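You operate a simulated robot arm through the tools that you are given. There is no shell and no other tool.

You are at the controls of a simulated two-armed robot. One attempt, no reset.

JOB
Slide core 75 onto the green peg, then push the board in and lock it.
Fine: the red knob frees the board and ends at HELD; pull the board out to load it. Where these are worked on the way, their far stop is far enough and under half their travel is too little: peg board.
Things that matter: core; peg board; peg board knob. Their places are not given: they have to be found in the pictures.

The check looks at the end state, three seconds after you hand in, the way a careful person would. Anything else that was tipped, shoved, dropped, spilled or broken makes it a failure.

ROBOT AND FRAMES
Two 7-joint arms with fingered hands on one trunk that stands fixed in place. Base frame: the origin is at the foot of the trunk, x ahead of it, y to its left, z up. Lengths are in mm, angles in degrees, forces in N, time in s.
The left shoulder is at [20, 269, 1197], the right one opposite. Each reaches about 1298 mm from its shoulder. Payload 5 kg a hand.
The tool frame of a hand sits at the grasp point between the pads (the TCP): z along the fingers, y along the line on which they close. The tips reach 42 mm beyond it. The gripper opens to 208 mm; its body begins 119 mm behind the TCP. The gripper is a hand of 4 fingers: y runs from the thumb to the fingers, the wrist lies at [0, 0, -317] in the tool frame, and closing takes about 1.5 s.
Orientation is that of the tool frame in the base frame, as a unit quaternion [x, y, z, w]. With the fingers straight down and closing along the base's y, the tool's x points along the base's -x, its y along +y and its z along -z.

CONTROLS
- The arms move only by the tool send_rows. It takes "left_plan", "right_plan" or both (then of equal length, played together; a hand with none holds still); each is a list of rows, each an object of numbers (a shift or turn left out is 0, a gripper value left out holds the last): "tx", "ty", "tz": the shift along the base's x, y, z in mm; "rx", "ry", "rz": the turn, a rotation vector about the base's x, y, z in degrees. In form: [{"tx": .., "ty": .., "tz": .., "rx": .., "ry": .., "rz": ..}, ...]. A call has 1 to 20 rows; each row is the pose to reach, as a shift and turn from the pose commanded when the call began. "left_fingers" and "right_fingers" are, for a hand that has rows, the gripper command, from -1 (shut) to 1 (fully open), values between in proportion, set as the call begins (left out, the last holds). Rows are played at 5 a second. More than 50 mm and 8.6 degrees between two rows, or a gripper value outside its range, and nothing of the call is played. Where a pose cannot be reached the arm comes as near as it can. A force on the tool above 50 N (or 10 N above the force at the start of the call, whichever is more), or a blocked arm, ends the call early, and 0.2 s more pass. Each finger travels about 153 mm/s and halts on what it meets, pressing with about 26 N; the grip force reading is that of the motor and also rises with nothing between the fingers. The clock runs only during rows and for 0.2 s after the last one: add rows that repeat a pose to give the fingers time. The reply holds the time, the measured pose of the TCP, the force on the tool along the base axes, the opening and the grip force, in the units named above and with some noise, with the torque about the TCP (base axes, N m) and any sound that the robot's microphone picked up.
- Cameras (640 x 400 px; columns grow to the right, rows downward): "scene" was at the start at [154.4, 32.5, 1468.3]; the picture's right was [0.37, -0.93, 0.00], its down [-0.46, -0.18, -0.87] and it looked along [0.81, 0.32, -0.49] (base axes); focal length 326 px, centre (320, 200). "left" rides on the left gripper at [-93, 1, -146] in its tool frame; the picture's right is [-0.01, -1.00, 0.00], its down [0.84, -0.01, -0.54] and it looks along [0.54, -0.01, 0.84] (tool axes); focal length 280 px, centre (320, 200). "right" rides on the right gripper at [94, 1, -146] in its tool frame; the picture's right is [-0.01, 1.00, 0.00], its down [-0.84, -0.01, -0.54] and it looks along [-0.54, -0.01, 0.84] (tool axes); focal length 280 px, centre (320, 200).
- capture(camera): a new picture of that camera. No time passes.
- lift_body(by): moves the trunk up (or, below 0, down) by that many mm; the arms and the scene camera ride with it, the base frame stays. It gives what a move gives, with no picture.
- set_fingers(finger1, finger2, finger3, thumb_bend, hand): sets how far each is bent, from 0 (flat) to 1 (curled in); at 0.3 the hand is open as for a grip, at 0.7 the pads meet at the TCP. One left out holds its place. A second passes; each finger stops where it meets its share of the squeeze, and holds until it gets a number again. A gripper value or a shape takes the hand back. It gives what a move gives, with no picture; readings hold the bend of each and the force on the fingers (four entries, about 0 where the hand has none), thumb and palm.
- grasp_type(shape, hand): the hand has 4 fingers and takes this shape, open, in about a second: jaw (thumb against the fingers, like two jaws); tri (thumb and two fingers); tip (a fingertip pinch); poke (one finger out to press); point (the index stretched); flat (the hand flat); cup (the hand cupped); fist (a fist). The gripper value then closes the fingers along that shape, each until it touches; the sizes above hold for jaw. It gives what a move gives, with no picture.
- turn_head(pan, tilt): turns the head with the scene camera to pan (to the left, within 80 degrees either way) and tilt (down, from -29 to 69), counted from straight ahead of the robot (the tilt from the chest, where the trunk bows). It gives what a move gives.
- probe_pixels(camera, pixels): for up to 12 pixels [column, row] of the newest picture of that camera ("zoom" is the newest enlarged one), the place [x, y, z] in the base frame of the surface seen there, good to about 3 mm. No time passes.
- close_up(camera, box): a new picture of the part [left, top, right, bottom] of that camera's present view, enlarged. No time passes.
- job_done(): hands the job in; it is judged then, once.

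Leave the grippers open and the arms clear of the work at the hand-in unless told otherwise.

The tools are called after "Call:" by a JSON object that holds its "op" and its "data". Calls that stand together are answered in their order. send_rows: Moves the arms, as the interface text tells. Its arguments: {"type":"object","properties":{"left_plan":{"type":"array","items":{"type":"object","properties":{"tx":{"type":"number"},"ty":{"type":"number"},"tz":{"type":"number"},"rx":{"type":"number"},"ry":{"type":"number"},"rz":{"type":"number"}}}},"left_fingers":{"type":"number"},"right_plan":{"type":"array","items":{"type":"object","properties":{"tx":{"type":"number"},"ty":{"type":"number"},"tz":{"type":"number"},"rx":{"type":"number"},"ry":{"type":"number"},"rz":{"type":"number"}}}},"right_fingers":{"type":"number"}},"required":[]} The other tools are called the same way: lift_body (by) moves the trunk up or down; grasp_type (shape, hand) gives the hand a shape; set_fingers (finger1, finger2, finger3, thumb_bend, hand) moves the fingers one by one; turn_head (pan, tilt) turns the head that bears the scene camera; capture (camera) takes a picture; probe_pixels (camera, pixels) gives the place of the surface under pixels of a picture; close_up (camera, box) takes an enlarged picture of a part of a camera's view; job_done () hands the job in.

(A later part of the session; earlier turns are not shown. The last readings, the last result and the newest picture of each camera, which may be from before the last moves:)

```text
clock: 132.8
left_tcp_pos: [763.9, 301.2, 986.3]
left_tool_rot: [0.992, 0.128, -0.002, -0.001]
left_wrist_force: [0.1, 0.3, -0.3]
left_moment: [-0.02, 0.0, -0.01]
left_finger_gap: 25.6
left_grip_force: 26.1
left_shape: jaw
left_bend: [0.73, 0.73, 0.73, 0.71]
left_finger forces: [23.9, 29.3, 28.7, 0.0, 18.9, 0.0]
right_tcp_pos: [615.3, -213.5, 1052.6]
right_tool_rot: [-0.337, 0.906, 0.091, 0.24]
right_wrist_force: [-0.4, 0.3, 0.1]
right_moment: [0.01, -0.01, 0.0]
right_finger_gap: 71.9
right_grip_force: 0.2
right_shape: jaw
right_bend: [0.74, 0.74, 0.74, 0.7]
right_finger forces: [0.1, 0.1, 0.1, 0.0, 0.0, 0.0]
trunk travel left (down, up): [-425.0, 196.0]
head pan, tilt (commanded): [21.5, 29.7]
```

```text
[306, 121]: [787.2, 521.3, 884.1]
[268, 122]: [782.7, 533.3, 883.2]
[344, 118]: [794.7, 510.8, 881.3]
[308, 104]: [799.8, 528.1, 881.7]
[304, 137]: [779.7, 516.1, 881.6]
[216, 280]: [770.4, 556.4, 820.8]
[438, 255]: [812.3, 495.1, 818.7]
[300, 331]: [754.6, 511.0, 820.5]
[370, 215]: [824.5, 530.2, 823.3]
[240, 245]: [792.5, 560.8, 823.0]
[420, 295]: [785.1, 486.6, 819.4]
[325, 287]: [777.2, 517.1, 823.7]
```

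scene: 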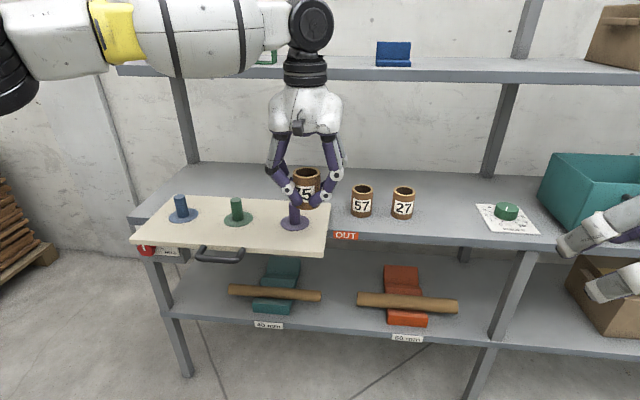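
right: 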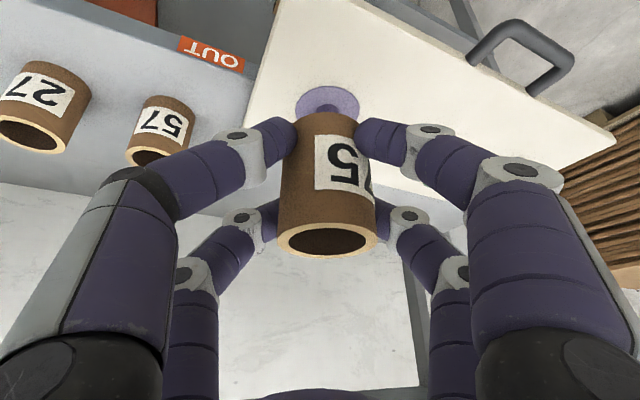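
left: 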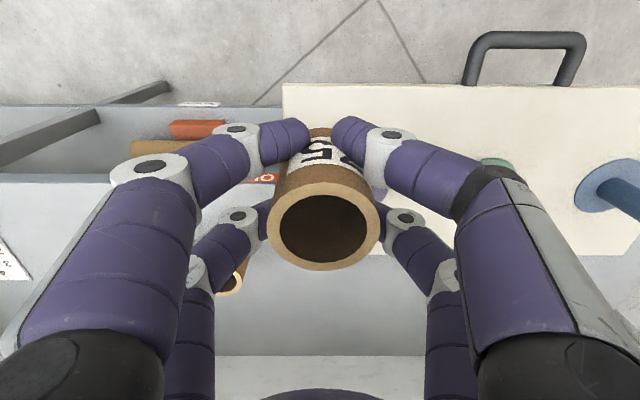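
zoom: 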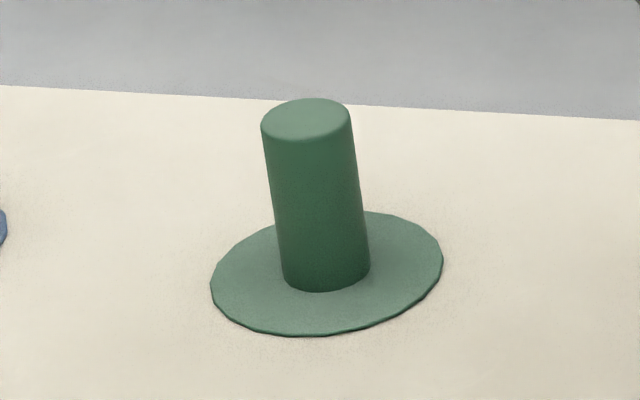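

The peg centre is (789, 523) with about 9 mm of radial clearance. Carrying the core over the peg at height.

Call:
{"op": "send_rows", "data": {"left_plan": [{"tx": 2.5, "ty": 22, "tz": 0.5}, {"tx": 5.1, "ty": 44, "tz": 1}, {"tx": 7.6, "ty": 66, "tz": 1}, {"tx": 10.2, "ty": 88.1, "tz": 1}, {"tx": 12.7, "ty": 110.2, "tz": 1}, {"tx": 15.2, "ty": 132.2, "tz": 1}, {"tx": 17.8, "ty": 154.2, "tz": 1}, {"tx": 20.3, "ty": 176.2, "tz": 1}, {"tx": 22.9, "ty": 198.3, "tz": 1}, {"tx": 25.4, "ty": 220.3, "tz": 1}, {"tx": 25.4, "ty": 220.3, "tz": 1}]}}

Call:
{"op": "capture", "data": {"camera": "left"}}

Call:
{"op": "close_up", "data": {"camera": "scene", "box": [150, 100, 330, 260]}}

```text
clock: 135.2
left_tcp_pos: [790.8, 521.6, 987.2]
left_tool_rot: [0.992, 0.128, -0.001, 0.0]
left_wrist_force: [-0.2, -0.2, 0.3]
left_moment: [0.06, 0.01, 0.0]
left_finger_gap: 25.7
left_grip_force: 25.9
left_shape: jaw
left_bend: [0.73, 0.73, 0.73, 0.71]
left_finger forces: [24.3, 29.6, 29.0, 0.0, 19.5, 0.0]
right_tcp_pos: [614.8, -214.0, 1052.5]
right_tool_rot: [-0.337, 0.905, 0.09, 0.241]
right_wrist_force: [-0.1, 0.2, 0.4]
right_moment: [0.0, 0.01, -0.02]
right_finger_gap: 71.7
right_grip_force: 0.0
right_shape: jaw
right_bend: [0.74, 0.74, 0.74, 0.7]
right_finger forces: [0.0, 0.0, 0.1, 0.0, 0.1, 0.0]
trunk travel left (down, up): [-425.0, 196.0]
head pan, tilt (commanded): [21.5, 29.7]
```

```text
taken
```

left: 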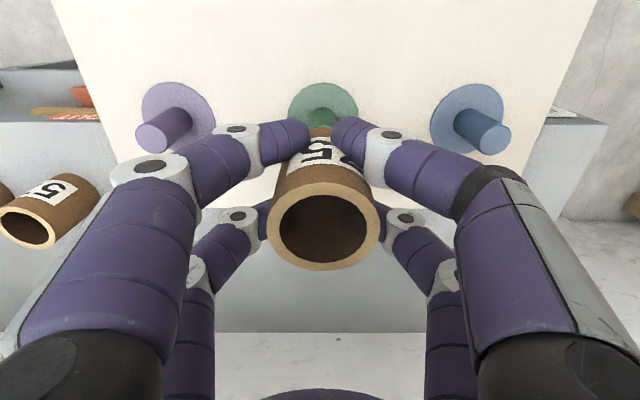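

```text
2.50 times, centred on (240, 180) of scene
```

zoom: 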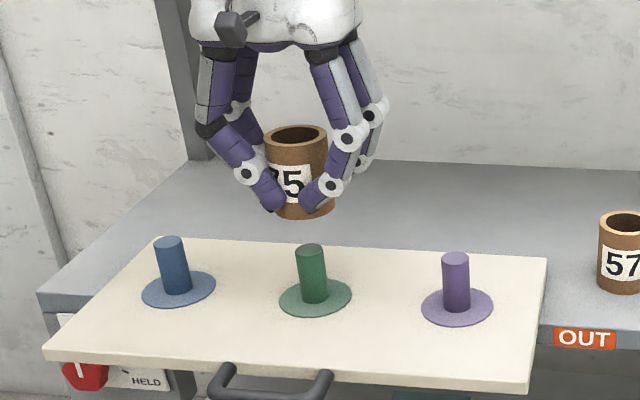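

The pegs appear symmetric about the hand, so the core is aligned. Lowering until the core is about 10 mm over the peg's tip, then checking for contact.

Call:
{"op": "send_rows", "data": {"left_plan": [{"tx": -1, "tz": -12}, {"tx": -1.5, "tz": -24}, {"tx": -1.5, "tz": -36}, {"tx": -1.5, "tz": -46}, {"tx": -1.5, "tz": -54}, {"tx": -1.5, "tz": -60}, {"tx": -1.5, "tz": -60}]}}

Call:
{"op": "close_up", "data": {"camera": "scene", "box": [180, 140, 290, 240]}}

Call:
{"op": "close_up", "data": {"camera": "left", "box": [255, 160, 395, 290]}}

```text
clock: 136.8
left_tcp_pos: [789.2, 522.1, 926.1]
left_tool_rot: [0.992, 0.128, -0.001, 0.0]
left_wrist_force: [-0.9, -0.5, -0.3]
left_moment: [0.03, -0.03, -0.04]
left_finger_gap: 25.6
left_grip_force: 26.0
left_shape: jaw
left_bend: [0.73, 0.73, 0.73, 0.71]
left_finger forces: [24.4, 29.7, 29.1, 0.0, 19.8, 0.0]
right_tcp_pos: [615.5, -214.8, 1052.6]
right_tool_rot: [-0.336, 0.906, 0.09, 0.242]
right_wrist_force: [0.2, 0.6, 1.0]
right_moment: [0.0, -0.02, 0.01]
right_finger_gap: 71.7
right_grip_force: 0.0
right_shape: jaw
right_bend: [0.74, 0.74, 0.74, 0.7]
right_finger forces: [0.1, 0.0, 0.1, 0.0, 0.0, 0.0]
trunk travel left (down, up): [-425.0, 196.0]
head pan, tilt (commanded): [21.5, 29.7]
```

```text
4.00 times, centred on (235, 190) of scene
```

zoom: 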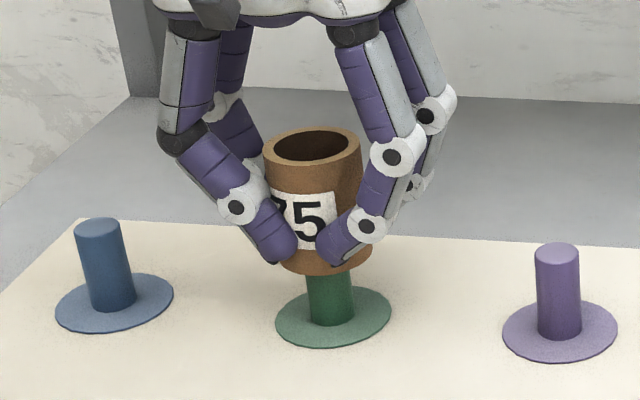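

```text
3.08 times, centred on (325, 225) of left
```

zoom: 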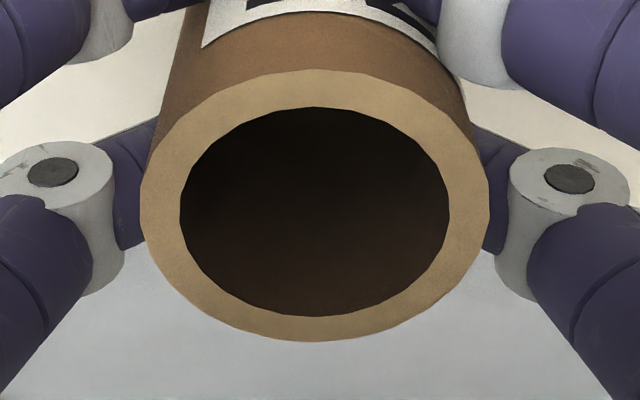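

The peg has entered the core's bore with no contact force. Continuing down, slowing near the flange.

Call:
{"op": "send_rows", "data": {"left_plan": [{"tz": -8}, {"tz": -16}, {"tz": -24}, {"tz": -31}, {"tz": -37}, {"tz": -41}, {"tz": -44}, {"tz": -44}]}}

Call:
{"op": "send_rows", "data": {"left_plan": [{"tz": -1}, {"tz": -2}, {"tz": -3}, {"tz": -3}]}}

Call:
{"op": "close_up", "data": {"camera": "scene", "box": [180, 140, 290, 240]}}

```text
clock: 138.6
left_tcp_pos: [788.7, 521.7, 883.3]
left_tool_rot: [0.992, 0.128, -0.002, -0.001]
left_wrist_force: [1.2, 0.3, -0.5]
left_moment: [-0.02, 0.03, 0.02]
left_finger_gap: 26.0
left_grip_force: 26.1
left_shape: jaw
left_bend: [0.73, 0.73, 0.73, 0.71]
left_finger forces: [24.6, 29.9, 29.5, 0.0, 20.0, 0.0]
right_tcp_pos: [614.9, -214.6, 1052.3]
right_tool_rot: [-0.337, 0.906, 0.089, 0.241]
right_wrist_force: [0.6, 0.5, 0.3]
right_moment: [-0.02, -0.01, 0.0]
right_finger_gap: 71.7
right_grip_force: 0.0
right_shape: jaw
right_bend: [0.74, 0.74, 0.74, 0.7]
right_finger forces: [0.0, 0.0, 0.0, 0.0, 0.0, 0.0]
trunk travel left (down, up): [-425.0, 196.0]
head pan, tilt (commanded): [21.5, 29.7]
```

```text
clock: 139.6
left_tcp_pos: [790.3, 521.5, 880.1]
left_tool_rot: [0.992, 0.128, -0.001, -0.001]
left_wrist_force: [-0.5, -0.4, -0.9]
left_moment: [0.03, 0.0, 0.01]
left_finger_gap: 25.6
left_grip_force: 26.0
left_shape: jaw
left_bend: [0.73, 0.73, 0.73, 0.71]
left_finger forces: [24.6, 29.8, 29.4, 0.0, 20.1, 0.1]
right_tcp_pos: [616.3, -214.9, 1052.5]
right_tool_rot: [-0.337, 0.906, 0.089, 0.241]
right_wrist_force: [0.2, 0.0, 0.1]
right_moment: [-0.01, 0.0, 0.01]
right_finger_gap: 71.7
right_grip_force: 0.0
right_shape: jaw
right_bend: [0.74, 0.74, 0.74, 0.7]
right_finger forces: [0.1, 0.0, 0.0, 0.0, 0.0, 0.0]
trunk travel left (down, up): [-425.0, 196.0]
head pan, tilt (commanded): [21.5, 29.7]
```

```text
4.00 times, centred on (235, 190) of scene
```

zoom: 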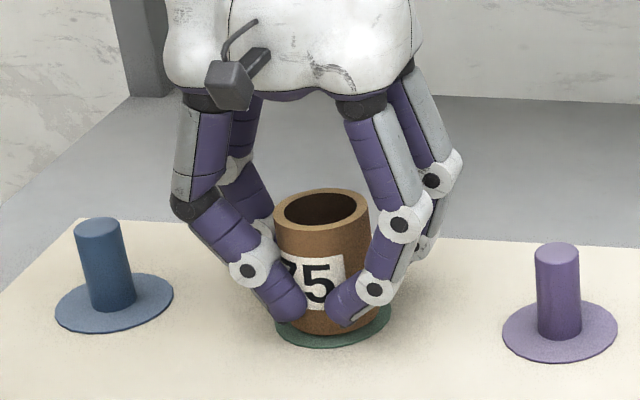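

The core is around the peg just above the flange. Lowering the last couple of millimetres to contact.

Call:
{"op": "send_rows", "data": {"left_plan": [{"tz": -0.8}, {"tz": -1.6}, {"tz": -2.4}, {"tz": -2.4}]}}

```text
clock: 140.6
left_tcp_pos: [789.7, 523.0, 878.6]
left_tool_rot: [0.992, 0.128, 0.0, -0.001]
left_wrist_force: [1.1, -0.5, -1.3]
left_moment: [0.0, 0.02, 0.0]
left_finger_gap: 25.6
left_grip_force: 26.4
left_shape: jaw
left_bend: [0.73, 0.73, 0.73, 0.71]
left_finger forces: [24.6, 29.8, 29.5, 0.0, 20.1, 0.0]
right_tcp_pos: [616.4, -213.9, 1050.9]
right_tool_rot: [-0.337, 0.906, 0.09, 0.241]
right_wrist_force: [0.5, -0.2, -0.2]
right_moment: [-0.02, -0.01, -0.03]
right_finger_gap: 71.8
right_grip_force: 0.0
right_shape: jaw
right_bend: [0.74, 0.74, 0.74, 0.7]
right_finger forces: [0.0, 0.0, 0.1, 0.0, 0.0, 0.1]
trunk travel left (down, up): [-425.0, 196.0]
head pan, tilt (commanded): [21.5, 29.7]
```

Call:
{"op": "send_rows", "data": {"left_plan": [{"tz": -0.8}, {"tz": -1.6}, {"tz": -2.4}, {"tz": -2.4}]}}

```text
clock: 141.6
left_tcp_pos: [788.6, 522.8, 877.4]
left_tool_rot: [0.992, 0.128, -0.001, 0.0]
left_wrist_force: [-0.3, 0.6, 0.3]
left_moment: [-0.01, -0.02, -0.01]
left_finger_gap: 25.3
left_grip_force: 25.8
left_shape: jaw
left_bend: [0.73, 0.73, 0.73, 0.71]
left_finger forces: [24.4, 29.9, 29.3, 0.0, 20.1, 0.1]
right_tcp_pos: [615.9, -214.5, 1052.4]
right_tool_rot: [-0.337, 0.906, 0.09, 0.241]
right_wrist_force: [-0.3, -0.3, -0.4]
right_moment: [0.02, -0.03, -0.01]
right_finger_gap: 71.5
right_grip_force: 0.1
right_shape: jaw
right_bend: [0.74, 0.74, 0.74, 0.7]
right_finger forces: [0.0, 0.0, 0.0, 0.0, 0.0, 0.1]
trunk travel left (down, up): [-425.0, 196.0]
head pan, tilt (commanded): [21.5, 29.7]
```

Call:
{"op": "send_rows", "data": {"left_plan": [{"tz": -0.7}, {"tz": -1.4}, {"tz": -2}, {"tz": -2}]}}

```text
clock: 142.6
left_tcp_pos: [789.1, 522.1, 874.7]
left_tool_rot: [0.992, 0.128, 0.0, -0.001]
left_wrist_force: [-0.9, 2.4, 13.8]
left_moment: [0.21, -0.3, 0.06]
left_finger_gap: 25.7
left_grip_force: 26.1
left_shape: jaw
left_bend: [0.73, 0.73, 0.73, 0.71]
left_finger forces: [22.4, 30.3, 30.3, 0.0, 21.6, 0.0]
right_tcp_pos: [614.0, -214.2, 1052.5]
right_tool_rot: [-0.337, 0.905, 0.09, 0.242]
right_wrist_force: [0.5, -0.3, -0.2]
right_moment: [0.03, -0.01, 0.03]
right_finger_gap: 71.8
right_grip_force: 0.2
right_shape: jaw
right_bend: [0.74, 0.74, 0.74, 0.7]
right_finger forces: [0.0, 0.0, 0.0, 0.1, 0.0, 0.0]
trunk travel left (down, up): [-425.0, 196.0]
head pan, tilt (commanded): [21.5, 29.7]
```

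Firm contact at 14 N: the core is seated. Easing up 1 mm, opening to about 80 mm, then lifting the hand straight up.

Call:
{"op": "send_rows", "data": {"left_plan": [{"tz": 1}, {"tz": 1.2}, {"tz": 1.2}, {"tz": 1.2}, {"tz": 1.2}, {"tz": 1.2}], "left_fingers": -0.23}}

Call:
{"op": "send_rows", "data": {"left_plan": [{"tz": 10}, {"tz": 25}, {"tz": 45}, {"tz": 65}, {"tz": 85}, {"tz": 105}, {"tz": 125}, {"tz": 125}]}}

Call:
{"op": "capture", "data": {"camera": "left"}}

Call:
{"op": "close_up", "data": {"camera": "scene", "box": [150, 140, 330, 260]}}

```text
clock: 143.9
left_tcp_pos: [789.4, 521.8, 874.7]
left_tool_rot: [0.992, 0.128, -0.001, -0.001]
left_wrist_force: [-1.1, -0.2, 1.2]
left_moment: [-0.01, -0.01, -0.03]
left_finger_gap: 79.4
left_grip_force: 0.0
left_shape: jaw
left_bend: [0.74, 0.74, 0.74, 0.7]
left_finger forces: [0.0, 0.1, 0.0, 0.1, 0.1, 0.1]
right_tcp_pos: [615.4, -214.3, 1052.6]
right_tool_rot: [-0.337, 0.906, 0.089, 0.241]
right_wrist_force: [0.1, -0.3, -0.6]
right_moment: [0.0, 0.0, -0.02]
right_finger_gap: 71.8
right_grip_force: 0.1
right_shape: jaw
right_bend: [0.74, 0.74, 0.74, 0.7]
right_finger forces: [0.0, 0.0, 0.1, 0.0, 0.0, 0.1]
trunk travel left (down, up): [-425.0, 196.0]
head pan, tilt (commanded): [21.5, 29.7]
```

```text
clock: 145.8
left_tcp_pos: [790.2, 521.6, 999.0]
left_tool_rot: [0.992, 0.128, -0.002, -0.001]
left_wrist_force: [-0.3, 0.9, 0.1]
left_moment: [0.01, 0.0, 0.01]
left_finger_gap: 79.6
left_grip_force: 0.1
left_shape: jaw
left_bend: [0.74, 0.74, 0.74, 0.7]
left_finger forces: [0.1, 0.1, 0.0, 0.0, 0.0, 0.1]
right_tcp_pos: [615.1, -214.3, 1052.3]
right_tool_rot: [-0.337, 0.906, 0.09, 0.241]
right_wrist_force: [0.2, 0.7, 0.8]
right_moment: [-0.01, -0.02, 0.01]
right_finger_gap: 71.8
right_grip_force: 0.0
right_shape: jaw
right_bend: [0.74, 0.74, 0.74, 0.7]
right_finger forces: [0.1, 0.0, 0.0, 0.0, 0.0, 0.0]
trunk travel left (down, up): [-425.0, 196.0]
head pan, tilt (commanded): [21.5, 29.7]
```

```text
taken
```

left: 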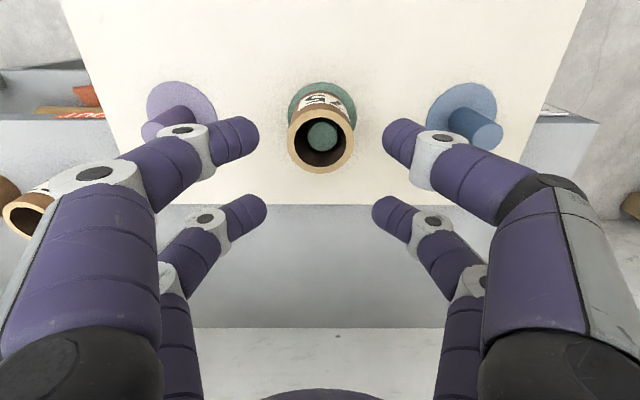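

```text
3.33 times, centred on (240, 200) of scene
```

zoom: 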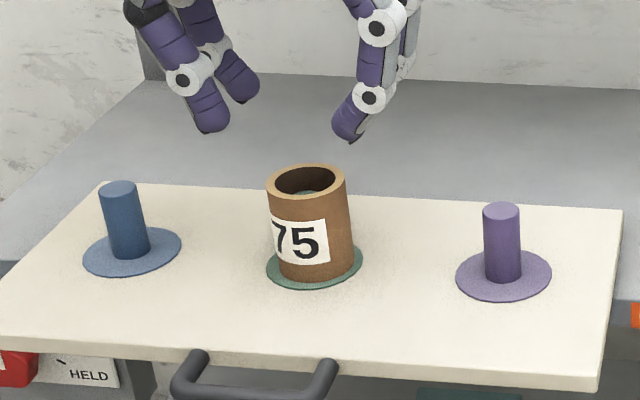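

Core 75 is seated on the green peg, with the peg visible inside its bore. Next I'll close the left hand into the two-prong shape again and move it back above the handle bar.

Call:
{"op": "send_rows", "data": {"left_plan": [{"tx": -16.4, "ty": -4.2}, {"tx": -32.8, "ty": -8.4}, {"tx": -49.2, "ty": -12.7}, {"tx": -65.6, "ty": -16.9}, {"tx": -82, "ty": -21.1}, {"tx": -98.4, "ty": -25.3}, {"tx": -114.8, "ty": -29.5}, {"tx": -131.2, "ty": -33.8}, {"tx": -147.6, "ty": -38}, {"tx": -164, "ty": -42.2}, {"tx": -164, "ty": -42.2, "tz": -20}, {"tx": -164, "ty": -42.2, "tz": -45}, {"tx": -164, "ty": -42.2, "tz": -70}, {"tx": -164, "ty": -42.2, "tz": -90}, {"tx": -164, "ty": -42.2, "tz": -90}], "left_fingers": -1}}

Call:
{"op": "close_up", "data": {"camera": "left", "box": [220, 100, 420, 260]}}

Call:
{"op": "capture", "data": {"camera": "scene"}}

```text
clock: 148.9
left_tcp_pos: [624.5, 479.9, 909.4]
left_tool_rot: [0.992, 0.127, -0.001, 0.0]
left_wrist_force: [-1.1, -0.5, -0.3]
left_moment: [0.0, 0.0, -0.01]
left_finger_gap: 0.0
left_grip_force: 25.7
left_shape: jaw
left_bend: [0.7, 0.7, 0.7, 0.7]
left_finger forces: [0.1, 0.1, 0.0, 0.0, 0.0, 0.1]
right_tcp_pos: [615.3, -214.8, 1051.9]
right_tool_rot: [-0.337, 0.906, 0.09, 0.241]
right_wrist_force: [-0.7, -0.3, 1.2]
right_moment: [0.0, -0.03, -0.02]
right_finger_gap: 71.8
right_grip_force: 0.0
right_shape: jaw
right_bend: [0.74, 0.74, 0.74, 0.7]
right_finger forces: [0.0, 0.0, 0.0, 0.1, 0.0, 0.1]
trunk travel left (down, up): [-425.0, 196.0]
head pan, tilt (commanded): [21.5, 29.7]
```

```text
2.50 times, centred on (320, 180) of left
```

zoom: 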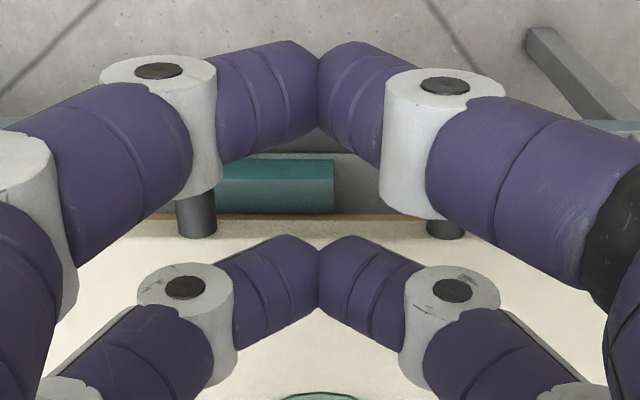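

```text
taken
```

scene: 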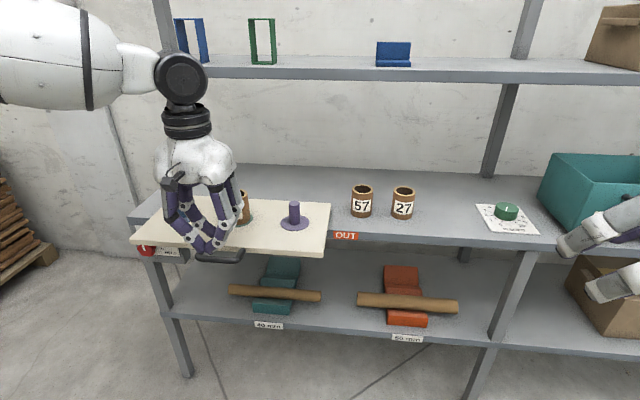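

This matches the earlier above-handle view, with posts at (197,215) and (445,220). Descending so the prongs straddle the bar again.

Call:
{"op": "send_rows", "data": {"left_plan": [{"tz": -12}, {"tz": -24}, {"tz": -36}, {"tz": -46}, {"tz": -54}, {"tz": -60}, {"tz": -65}, {"tz": -65}]}}

Call:
{"op": "close_up", "data": {"camera": "left", "box": [220, 100, 420, 260]}}

```text
clock: 150.8
left_tcp_pos: [624.8, 480.1, 845.0]
left_tool_rot: [0.992, 0.128, -0.001, -0.001]
left_wrist_force: [-0.9, 0.5, 0.0]
left_moment: [-0.01, 0.02, 0.01]
left_finger_gap: 0.0
left_grip_force: 25.7
left_shape: jaw
left_bend: [0.7, 0.7, 0.7, 0.7]
left_finger forces: [0.0, 0.0, 0.1, 0.1, 0.0, 0.1]
right_tcp_pos: [614.9, -214.3, 1052.4]
right_tool_rot: [-0.336, 0.906, 0.09, 0.241]
right_wrist_force: [-0.1, 0.3, -0.6]
right_moment: [-0.03, 0.0, -0.03]
right_finger_gap: 71.8
right_grip_force: 0.0
right_shape: jaw
right_bend: [0.74, 0.74, 0.74, 0.7]
right_finger forces: [0.0, 0.0, 0.0, 0.0, 0.0, 0.0]
trunk travel left (down, up): [-425.0, 196.0]
head pan, tilt (commanded): [21.5, 29.7]
```

```text
2.50 times, centred on (320, 180) of left
```

zoom: 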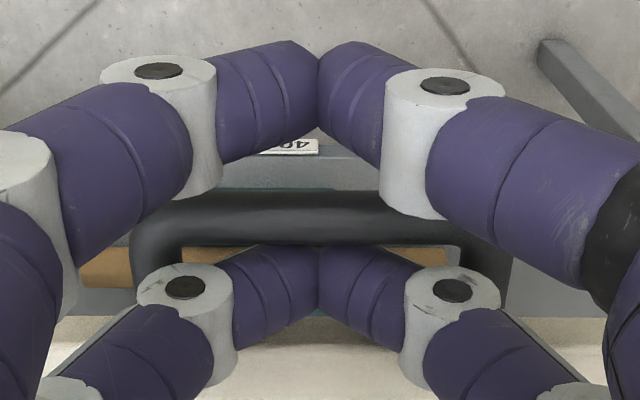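

The prongs are around the bar. Pushing the board in at a gentle, steady pace, 126 mm first.

Call:
{"op": "send_rows", "data": {"left_plan": [{"tx": 5.8, "ty": 1.6}, {"tx": 12.6, "ty": 3.4}, {"tx": 20.3, "ty": 5.4}, {"tx": 28.0, "ty": 7.5}, {"tx": 35.7, "ty": 9.6}, {"tx": 43.5, "ty": 11.6}, {"tx": 51.2, "ty": 13.7}, {"tx": 58.9, "ty": 15.8}, {"tx": 66.6, "ty": 17.9}, {"tx": 74.4, "ty": 19.9}, {"tx": 82.1, "ty": 22.0}, {"tx": 89.8, "ty": 24.1}, {"tx": 97.6, "ty": 26.1}, {"tx": 105.3, "ty": 28.2}, {"tx": 113.0, "ty": 30.3}, {"tx": 121.7, "ty": 32.6}]}}

Call:
{"op": "capture", "data": {"camera": "scene"}}

Call:
{"op": "capture", "data": {"camera": "left"}}

```text
clock: 154.2
left_tcp_pos: [747.4, 512.2, 843.1]
left_tool_rot: [0.992, 0.128, -0.002, 0.0]
left_wrist_force: [0.0, -0.2, 0.6]
left_moment: [0.03, 0.02, -0.02]
left_finger_gap: 0.0
left_grip_force: 25.5
left_shape: jaw
left_bend: [0.7, 0.7, 0.7, 0.7]
left_finger forces: [0.0, 0.0, 0.0, 0.0, 0.0, 0.0]
right_tcp_pos: [615.0, -213.4, 1050.8]
right_tool_rot: [-0.338, 0.906, 0.09, 0.24]
right_wrist_force: [-1.0, 0.8, 0.4]
right_moment: [0.01, -0.03, 0.04]
right_finger_gap: 71.9
right_grip_force: 0.0
right_shape: jaw
right_bend: [0.74, 0.74, 0.74, 0.7]
right_finger forces: [0.0, 0.0, 0.0, 0.0, 0.0, 0.0]
trunk travel left (down, up): [-425.0, 196.0]
head pan, tilt (commanded): [21.5, 29.7]
```

```text
taken
```

scene: 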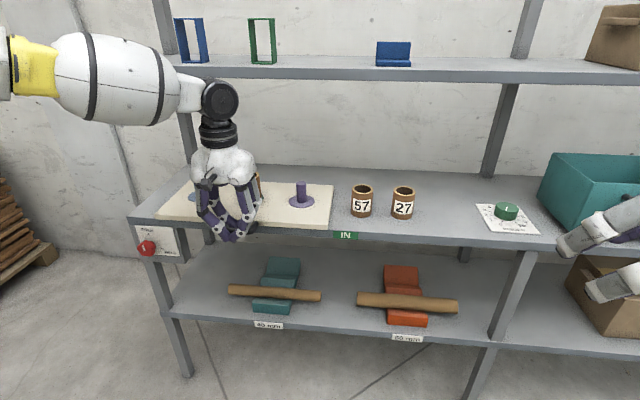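

```text
taken
```

left: 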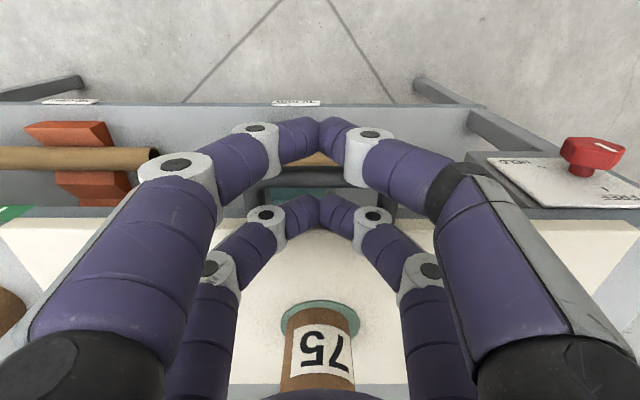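

The sign already reads "IN", but I haven't felt the stop. I'll keep pushing slowly until it seats.

Call:
{"op": "send_rows", "data": {"left_plan": [{"tx": 4.8, "ty": 1.3}, {"tx": 9.7, "ty": 2.6}, {"tx": 14.5, "ty": 3.9}, {"tx": 19.3, "ty": 5.2}, {"tx": 24.1, "ty": 6.5}, {"tx": 28.0, "ty": 7.5}, {"tx": 30.9, "ty": 8.3}, {"tx": 33.8, "ty": 9.1}, {"tx": 36.7, "ty": 9.8}, {"tx": 39.6, "ty": 10.6}, {"tx": 42.5, "ty": 11.4}]}}

Call:
{"op": "capture", "data": {"camera": "scene"}}

```text
clock: 156.5
left_tcp_pos: [780.8, 522.9, 844.3]
left_tool_rot: [0.992, 0.127, -0.007, -0.001]
left_wrist_force: [-22.1, -2.8, 10.2]
left_moment: [0.05, 0.21, 0.17]
left_finger_gap: 0.2
left_grip_force: 25.9
left_shape: jaw
left_bend: [0.7, 0.7, 0.7, 0.7]
left_finger forces: [0.1, 0.0, 0.0, 0.0, 0.0, 0.0]
right_tcp_pos: [614.5, -215.4, 1053.1]
right_tool_rot: [-0.338, 0.905, 0.089, 0.242]
right_wrist_force: [0.3, -0.1, 0.8]
right_moment: [0.01, -0.01, 0.0]
right_finger_gap: 71.9
right_grip_force: 0.0
right_shape: jaw
right_bend: [0.74, 0.74, 0.74, 0.7]
right_finger forces: [0.1, 0.0, 0.0, 0.1, 0.0, 0.0]
trunk travel left (down, up): [-425.0, 196.0]
head pan, tilt (commanded): [21.5, 29.7]
stopped in row 11 (left hand): the force on the tool passed its limit at 55 N (the readings are from after the stop); the commanded pose is now the measured one
```

```text
taken
```

scene: 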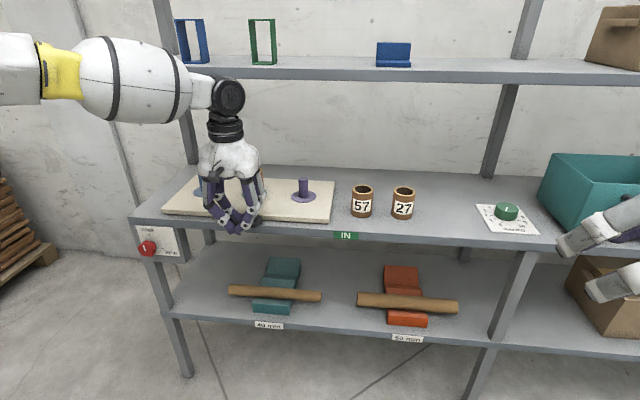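

The push met 55 N at the same place the board started from, so it is fully in. I'll back the prongs off 6 mm, lift straight out of the handle and move clear.

Call:
{"op": "send_rows", "data": {"left_plan": [{"tx": -4, "ty": -1}, {"tx": -7.5, "ty": -2}, {"tx": -7.5, "ty": -2, "tz": 12}, {"tx": -7.5, "ty": -2, "tz": 28}, {"tx": -7.5, "ty": -2, "tz": 48}, {"tx": -7.5, "ty": -2, "tz": 72}, {"tx": -7.5, "ty": -2, "tz": 100}, {"tx": -20, "ty": -5, "tz": 130}, {"tx": -32, "ty": -9, "tz": 160}, {"tx": -44, "ty": -12, "tz": 190}, {"tx": -56, "ty": -16, "tz": 220}, {"tx": -68, "ty": -20, "tz": 250}, {"tx": -80, "ty": -24, "tz": 270}, {"tx": -80, "ty": -24, "tz": 270}]}}

Call:
{"op": "capture", "data": {"camera": "scene"}}

Call:
{"op": "close_up", "data": {"camera": "scene", "box": [120, 150, 350, 270]}}

```text
clock: 159.5
left_tcp_pos: [703.8, 497.7, 1112.2]
left_tool_rot: [0.992, 0.127, -0.006, -0.001]
left_wrist_force: [0.7, -0.7, -0.3]
left_moment: [-0.02, 0.0, -0.04]
left_finger_gap: 0.0
left_grip_force: 26.2
left_shape: jaw
left_bend: [0.7, 0.7, 0.7, 0.7]
left_finger forces: [0.0, 0.1, 0.0, 0.0, 0.0, 0.0]
right_tcp_pos: [616.5, -213.2, 1053.0]
right_tool_rot: [-0.338, 0.905, 0.09, 0.241]
right_wrist_force: [0.4, -0.3, 0.2]
right_moment: [0.01, 0.01, -0.01]
right_finger_gap: 71.8
right_grip_force: 0.0
right_shape: jaw
right_bend: [0.74, 0.74, 0.74, 0.7]
right_finger forces: [0.0, 0.0, 0.0, 0.0, 0.0, 0.1]
trunk travel left (down, up): [-425.0, 196.0]
head pan, tilt (commanded): [21.5, 29.7]
```

```text
taken
```

scene: 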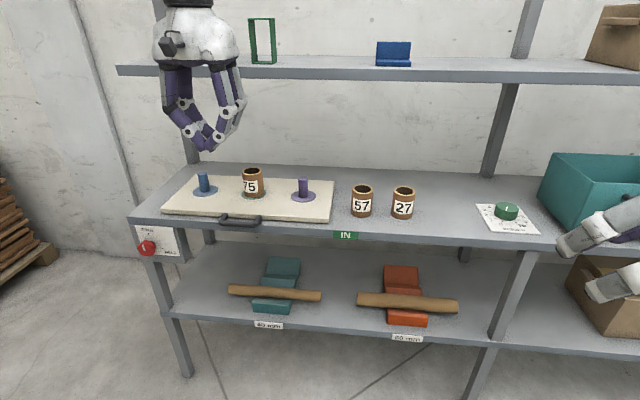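

```text
2.78 times, centred on (235, 210) of scene
```

zoom: 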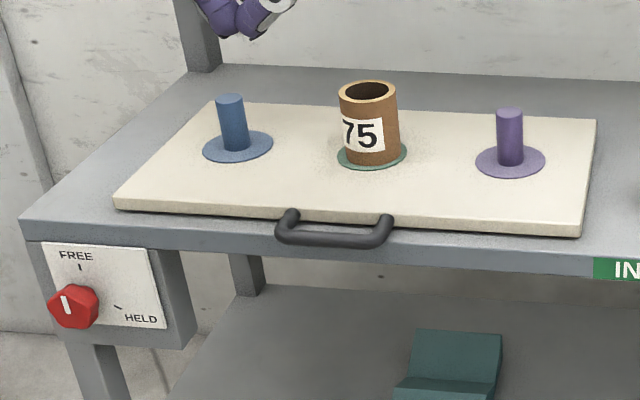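

Everything looks right: core 75 on green and the board in. I'll check the peg tops against their original positions to confirm the board is fully home.

Call:
{"op": "probe_pixels", "data": {"camera": "zoom", "pixels": [[229, 98], [509, 113], [365, 165], [290, 215], [385, 220], [330, 240]]}}

Call:
{"op": "lift_body", "data": {"by": -150}}

```text
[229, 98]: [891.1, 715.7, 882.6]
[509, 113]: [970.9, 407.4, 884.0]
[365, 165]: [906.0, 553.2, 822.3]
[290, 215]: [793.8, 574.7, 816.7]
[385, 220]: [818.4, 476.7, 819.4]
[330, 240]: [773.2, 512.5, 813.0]
```

```text
clock: 161.2
left_tcp_pos: [703.3, 498.5, 965.1]
left_tool_rot: [0.992, 0.127, -0.005, -0.001]
left_wrist_force: [-0.9, 0.4, -0.1]
left_moment: [-0.01, -0.08, -0.01]
left_finger_gap: 0.0
left_grip_force: 25.7
left_shape: jaw
left_bend: [0.7, 0.7, 0.7, 0.7]
left_finger forces: [0.1, 0.0, 0.1, 0.0, 0.0, 0.1]
right_tcp_pos: [614.2, -214.6, 902.7]
right_tool_rot: [-0.337, 0.905, 0.09, 0.241]
right_wrist_force: [-0.9, 0.4, 1.3]
right_moment: [-0.05, -0.01, -0.02]
right_finger_gap: 71.8
right_grip_force: 0.1
right_shape: jaw
right_bend: [0.74, 0.74, 0.74, 0.7]
right_finger forces: [0.1, 0.0, 0.0, 0.0, 0.1, 0.1]
trunk travel left (down, up): [-275.0, 346.0]
head pan, tilt (commanded): [21.5, 29.7]
```

The bar is at the same depth as at the start, so the board is home. The trunk is back at knob height. Next I'll rotate the left hand back to the earlier orientation, retracing the route to the knob, and open it to about 104 mm.

Call:
{"op": "send_rows", "data": {"left_plan": [{"rz": -7.5}, {"rz": -15}, {"rz": -22.5}, {"rz": -30}, {"rz": -37.5}, {"rz": -45}, {"rz": -52.5}, {"rz": -60}, {"rz": -67.5}, {"rz": -75}, {"rz": -82.5}, {"rz": -90}, {"rz": -90}], "left_fingers": 0}}

```text
clock: 164.1
left_tcp_pos: [704.0, 498.7, 963.0]
left_tool_rot: [0.791, -0.612, -0.004, -0.005]
left_wrist_force: [1.0, -0.1, 0.3]
left_moment: [-0.02, -0.01, 0.0]
left_finger_gap: 103.6
left_grip_force: 0.1
left_shape: jaw
left_bend: [0.73, 0.73, 0.73, 0.7]
left_finger forces: [0.0, 0.0, 0.0, 0.1, 0.0, 0.1]
right_tcp_pos: [615.4, -213.5, 901.8]
right_tool_rot: [-0.336, 0.906, 0.09, 0.242]
right_wrist_force: [-0.7, -0.4, -0.3]
right_moment: [0.0, -0.02, -0.06]
right_finger_gap: 71.7
right_grip_force: 0.1
right_shape: jaw
right_bend: [0.74, 0.74, 0.74, 0.7]
right_finger forces: [0.0, 0.0, 0.1, 0.1, 0.0, 0.1]
trunk travel left (down, up): [-275.0, 346.0]
head pan, tilt (commanded): [21.5, 29.7]
```

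Now swinging the left hand down and out to the front of the knob, bowing the path forward a little so the arm doesn't fold too tightly this time.

Call:
{"op": "send_rows", "data": {"left_plan": [{"tx": -8.4, "ty": 19.5, "tz": -14.7, "rx": 3.46, "ry": -5.52, "rz": -1.88}, {"tx": -16.9, "ty": 38.9, "tz": -29.4, "rx": 6.91, "ry": -11.04, "rz": -3.77}, {"tx": -25.3, "ty": 58.4, "tz": -44.1, "rx": 10.37, "ry": -16.56, "rz": -5.65}, {"tx": -33.7, "ty": 77.9, "tz": -58.9, "rx": 13.83, "ry": -22.07, "rz": -7.53}, {"tx": -42.1, "ty": 97.4, "tz": -73.6, "rx": 17.29, "ry": -27.59, "rz": -9.41}, {"tx": -50.6, "ty": 116.8, "tz": -88.3, "rx": 20.74, "ry": -33.11, "rz": -11.3}, {"tx": -59, "ty": 136.3, "tz": -103, "rx": 24.2, "ry": -38.63, "rz": -13.18}, {"tx": -60.3, "ty": 157.6, "tz": -125.5, "rx": 26.62, "ry": -42.49, "rz": -14.5}, {"tx": -61.5, "ty": 178.8, "tz": -148, "rx": 29.04, "ry": -46.36, "rz": -15.82}, {"tx": -62.8, "ty": 200.1, "tz": -170.5, "rx": 31.46, "ry": -50.22, "rz": -17.13}, {"tx": -64, "ty": 221.3, "tz": -193, "rx": 33.88, "ry": -54.08, "rz": -18.45}, {"tx": -74, "ty": 234.3, "tz": -209, "rx": 37.51, "ry": -59.88, "rz": -20.43}, {"tx": -84, "ty": 247.3, "tz": -225, "rx": 41.14, "ry": -65.67, "rz": -22.41}, {"tx": -94, "ty": 260.3, "tz": -241, "rx": 44.77, "ry": -71.47, "rz": -24.38}, {"tx": -104, "ty": 273.3, "tz": -257, "rx": 48.4, "ry": -77.26, "rz": -26.36}, {"tx": -104, "ty": 273.3, "tz": -257, "rx": 48.4, "ry": -77.26, "rz": -26.36}]}}

Call:
{"op": "capture", "data": {"camera": "left"}}

Call:
{"op": "capture", "data": {"camera": "scene"}}

```text
clock: 167.4
left_tcp_pos: [599.1, 772.3, 705.7]
left_tool_rot: [-0.411, 0.57, -0.243, 0.668]
left_wrist_force: [0.9, 0.6, -0.7]
left_moment: [0.0, -0.13, -0.03]
left_finger_gap: 104.0
left_grip_force: 0.0
left_shape: jaw
left_bend: [0.73, 0.73, 0.73, 0.7]
left_finger forces: [0.0, 0.0, 0.0, 0.0, 0.1, 0.1]
right_tcp_pos: [614.9, -212.8, 903.1]
right_tool_rot: [-0.337, 0.906, 0.088, 0.241]
right_wrist_force: [-0.7, 0.3, 0.2]
right_moment: [-0.11, -0.01, -0.03]
right_finger_gap: 71.8
right_grip_force: 0.1
right_shape: jaw
right_bend: [0.74, 0.74, 0.74, 0.7]
right_finger forces: [0.1, 0.0, 0.0, 0.0, 0.0, 0.0]
trunk travel left (down, up): [-275.0, 346.0]
head pan, tilt (commanded): [21.5, 29.7]
```

```text
taken
```

left: 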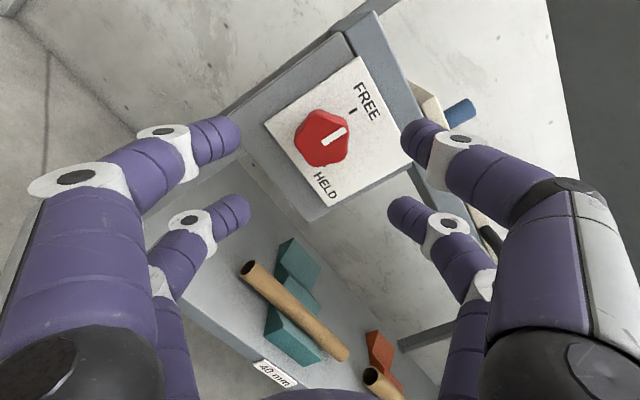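

```text
taken
```

scene: 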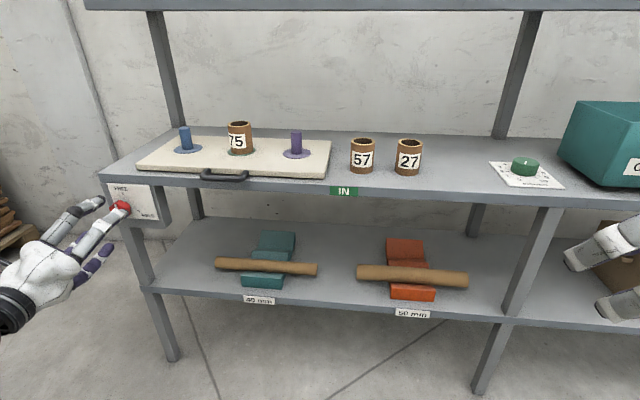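

The left hand is exactly in front of the knob again, rolled to -56°, the right start for a clockwise turn. Advancing so the fingertips straddle the knob.

Call:
{"op": "send_rows", "data": {"left_plan": [{"tx": 17.7, "ty": 4.8, "tz": 0.4}, {"tx": 35.4, "ty": 9.5, "tz": 0.9}, {"tx": 53.2, "ty": 14.3, "tz": 1.3}, {"tx": 64, "ty": 17.1, "tz": 1.6}, {"tx": 70.9, "ty": 19, "tz": 1.8}, {"tx": 70.9, "ty": 19, "tz": 1.8}]}}

Call:
{"op": "capture", "data": {"camera": "left"}}

Call:
{"op": "close_up", "data": {"camera": "scene", "box": [60, 150, 200, 270]}}

```text
clock: 168.8
left_tcp_pos: [671.2, 789.2, 708.6]
left_tool_rot: [-0.41, 0.571, -0.243, 0.669]
left_wrist_force: [-0.4, -0.1, 0.1]
left_moment: [-0.01, -0.02, -0.02]
left_finger_gap: 104.1
left_grip_force: 0.2
left_shape: jaw
left_bend: [0.73, 0.73, 0.73, 0.7]
left_finger forces: [0.0, 0.0, 0.0, 0.1, 0.0, 0.1]
right_tcp_pos: [616.2, -215.0, 902.3]
right_tool_rot: [-0.337, 0.906, 0.089, 0.242]
right_wrist_force: [-0.1, 0.3, -0.7]
right_moment: [0.01, 0.03, -0.01]
right_finger_gap: 71.8
right_grip_force: 0.0
right_shape: jaw
right_bend: [0.74, 0.74, 0.74, 0.7]
right_finger forces: [0.0, 0.1, 0.1, 0.0, 0.0, 0.0]
trunk travel left (down, up): [-275.0, 346.0]
head pan, tilt (commanded): [21.5, 29.7]
```

```text
taken
```

left: 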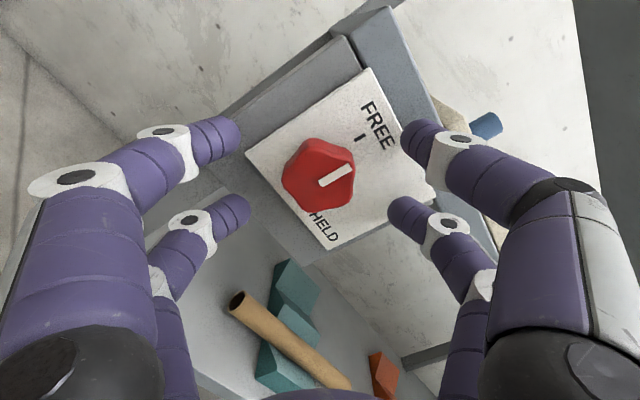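

```text
3.33 times, centred on (130, 210) of scene
```

zoom: 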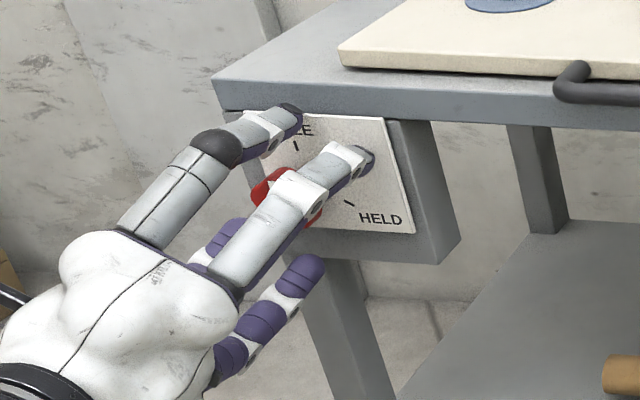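

Identical to the pose in which I released the knob. Closing on it.

Call:
{"op": "send_rows", "data": {"left_plan": [{}, {}, {}, {}, {}, {}, {}, {}], "left_fingers": -1}}

Call:
{"op": "capture", "data": {"camera": "left"}}

```text
clock: 170.7
left_tcp_pos: [671.5, 791.9, 707.5]
left_tool_rot: [-0.41, 0.57, -0.243, 0.669]
left_wrist_force: [7.3, 19.1, 2.2]
left_moment: [-0.08, 0.07, 0.29]
left_finger_gap: 3.6
left_grip_force: 26.0
left_shape: jaw
left_bend: [0.71, 0.7, 0.7, 0.71]
left_finger forces: [22.7, 0.1, 0.0, 0.1, 18.1, 0.0]
right_tcp_pos: [615.4, -213.3, 902.5]
right_tool_rot: [-0.337, 0.906, 0.089, 0.242]
right_wrist_force: [-0.7, 0.5, -0.5]
right_moment: [0.02, 0.0, -0.01]
right_finger_gap: 71.8
right_grip_force: 0.0
right_shape: jaw
right_bend: [0.74, 0.74, 0.74, 0.7]
right_finger forces: [0.0, 0.0, 0.1, 0.0, 0.1, 0.1]
trunk travel left (down, up): [-275.0, 346.0]
head pan, tilt (commanded): [21.5, 29.7]
```

```text
taken
```

left: 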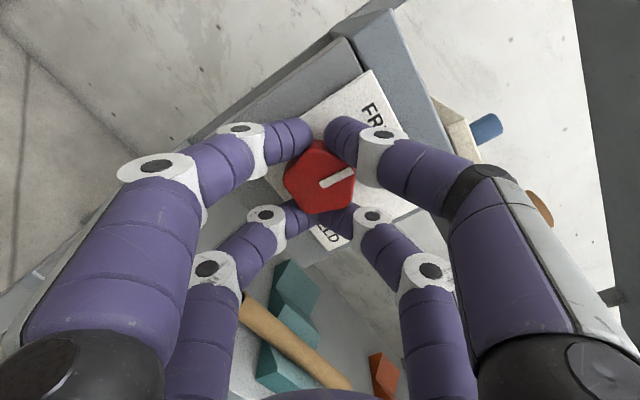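

The knob is caged again. Turning clockwise 60° first, then checking that the mark follows.

Call:
{"op": "send_rows", "data": {"left_plan": [{"rx": 4.83, "ry": 1.29}, {"rx": 9.66, "ry": 2.59}, {"rx": 14.49, "ry": 3.88}, {"rx": 19.32, "ry": 5.18}, {"rx": 24.15, "ry": 6.47}, {"rx": 28.98, "ry": 7.76}, {"rx": 33.81, "ry": 9.06}, {"rx": 38.64, "ry": 10.35}, {"rx": 43.47, "ry": 11.65}, {"rx": 48.3, "ry": 12.94}, {"rx": 53.12, "ry": 14.23}, {"rx": 57.95, "ry": 15.53}]}}

Call:
{"op": "capture", "data": {"camera": "left"}}

```text
clock: 173.2
left_tcp_pos: [668.9, 791.3, 706.8]
left_tool_rot: [-0.065, 0.698, 0.118, 0.703]
left_wrist_force: [2.3, 29.9, 11.9]
left_moment: [-0.05, -0.11, 0.91]
left_finger_gap: 1.7
left_grip_force: 25.8
left_shape: jaw
left_bend: [0.71, 0.7, 0.7, 0.71]
left_finger forces: [26.5, 0.1, 0.1, 0.1, 14.7, 0.1]
right_tcp_pos: [614.1, -214.1, 902.8]
right_tool_rot: [-0.337, 0.906, 0.089, 0.241]
right_wrist_force: [0.1, 0.0, 0.6]
right_moment: [0.0, 0.03, 0.02]
right_finger_gap: 71.6
right_grip_force: 0.1
right_shape: jaw
right_bend: [0.74, 0.74, 0.74, 0.7]
right_finger forces: [0.1, 0.1, 0.1, 0.0, 0.0, 0.1]
trunk travel left (down, up): [-275.0, 346.0]
head pan, tilt (commanded): [21.5, 29.7]
```

```text
taken
```

left: 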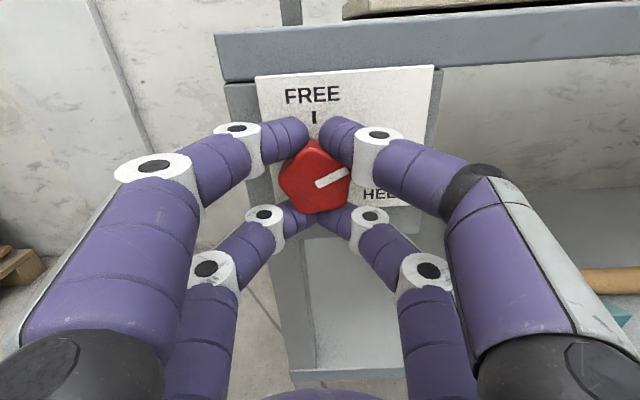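

The mark followed and now points to about 2 o'clock. Continuing the second 60° toward HELD.

Call:
{"op": "send_rows", "data": {"left_plan": [{"rx": 4.83, "ry": 1.29}, {"rx": 9.66, "ry": 2.59}, {"rx": 14.49, "ry": 3.88}, {"rx": 19.32, "ry": 5.18}, {"rx": 24.15, "ry": 6.47}, {"rx": 28.98, "ry": 7.76}, {"rx": 33.81, "ry": 9.06}, {"rx": 38.64, "ry": 10.35}, {"rx": 43.47, "ry": 11.65}, {"rx": 48.3, "ry": 12.94}, {"rx": 53.12, "ry": 14.23}, {"rx": 57.95, "ry": 15.53}]}}

Call:
{"op": "capture", "data": {"camera": "left"}}

Call:
{"op": "close_up", "data": {"camera": "scene", "box": [60, 150, 200, 270]}}

```text
clock: 175.8
left_tcp_pos: [670.6, 792.5, 706.0]
left_tool_rot: [0.299, 0.639, 0.448, 0.549]
left_wrist_force: [4.3, 39.8, 4.4]
left_moment: [-0.29, -0.11, 1.38]
left_finger_gap: 0.8
left_grip_force: 26.1
left_shape: jaw
left_bend: [0.71, 0.7, 0.7, 0.72]
left_finger forces: [25.0, 72.6, 0.0, 0.1, 13.3, 0.0]
right_tcp_pos: [615.7, -212.8, 903.2]
right_tool_rot: [-0.337, 0.906, 0.088, 0.241]
right_wrist_force: [0.3, 0.7, -0.9]
right_moment: [-0.06, -0.04, -0.05]
right_finger_gap: 71.7
right_grip_force: 0.1
right_shape: jaw
right_bend: [0.74, 0.74, 0.74, 0.7]
right_finger forces: [0.0, 0.1, 0.0, 0.0, 0.1, 0.0]
trunk travel left (down, up): [-275.0, 346.0]
head pan, tilt (commanded): [21.5, 29.7]
```

```text
taken
```

left: 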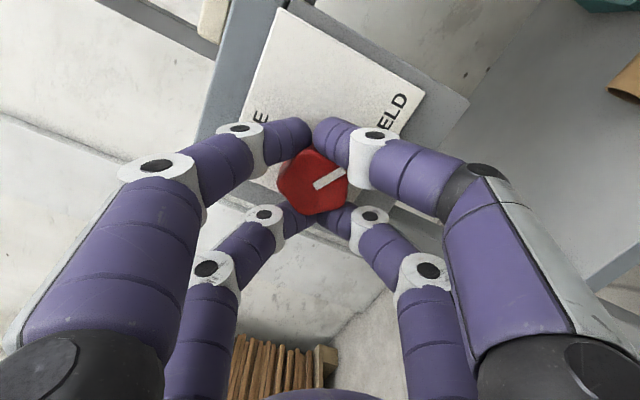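

```text
3.33 times, centred on (130, 210) of scene
```

zoom: 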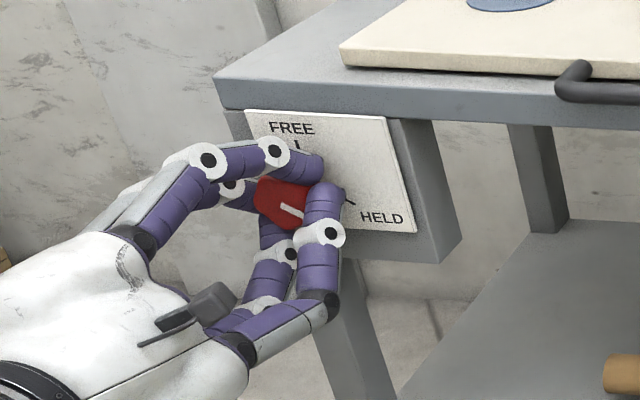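

The mark is near HELD but there's no clear stop torque yet. Turning a further 6° to be sure it reaches the end.

Call:
{"op": "send_rows", "data": {"left_plan": [{"rx": 1.93, "ry": 0.52}, {"rx": 3.86, "ry": 1.04}, {"rx": 5.8, "ry": 1.55}, {"rx": 5.8, "ry": 1.55}]}}

Call:
{"op": "close_up", "data": {"camera": "left", "box": [220, 60, 440, 260]}}

Call:
{"op": "close_up", "data": {"camera": "scene", "box": [90, 170, 170, 230]}}

```text
clock: 176.8
left_tcp_pos: [669.6, 793.4, 705.1]
left_tool_rot: [0.331, 0.624, 0.477, 0.524]
left_wrist_force: [4.1, 45.9, -0.4]
left_moment: [-0.97, -0.08, 1.55]
left_finger_gap: 0.0
left_grip_force: 26.2
left_shape: jaw
left_bend: [0.71, 0.7, 0.7, 0.72]
left_finger forces: [22.8, 93.1, 0.0, 0.0, 17.3, 0.0]
right_tcp_pos: [615.3, -212.0, 902.3]
right_tool_rot: [-0.338, 0.905, 0.09, 0.241]
right_wrist_force: [-0.3, 1.0, -0.2]
right_moment: [0.04, 0.02, 0.04]
right_finger_gap: 72.0
right_grip_force: 0.1
right_shape: jaw
right_bend: [0.74, 0.74, 0.74, 0.7]
right_finger forces: [0.0, 0.0, 0.1, 0.0, 0.0, 0.0]
trunk travel left (down, up): [-275.0, 346.0]
head pan, tilt (commanded): [21.5, 29.7]
```

```text
2.00 times, centred on (330, 160) of left
```

zoom: 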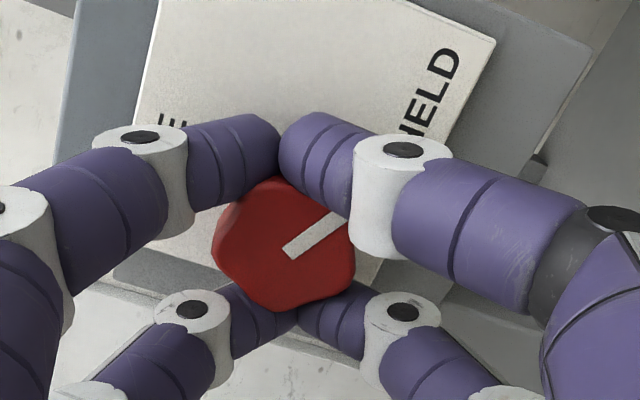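

```text
6.67 times, centred on (130, 200) of scene
```

zoom: 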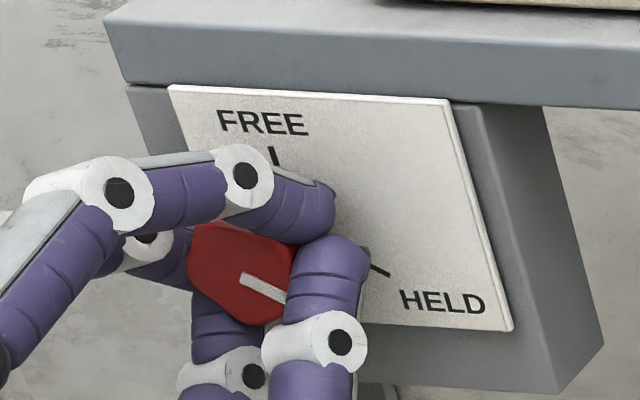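

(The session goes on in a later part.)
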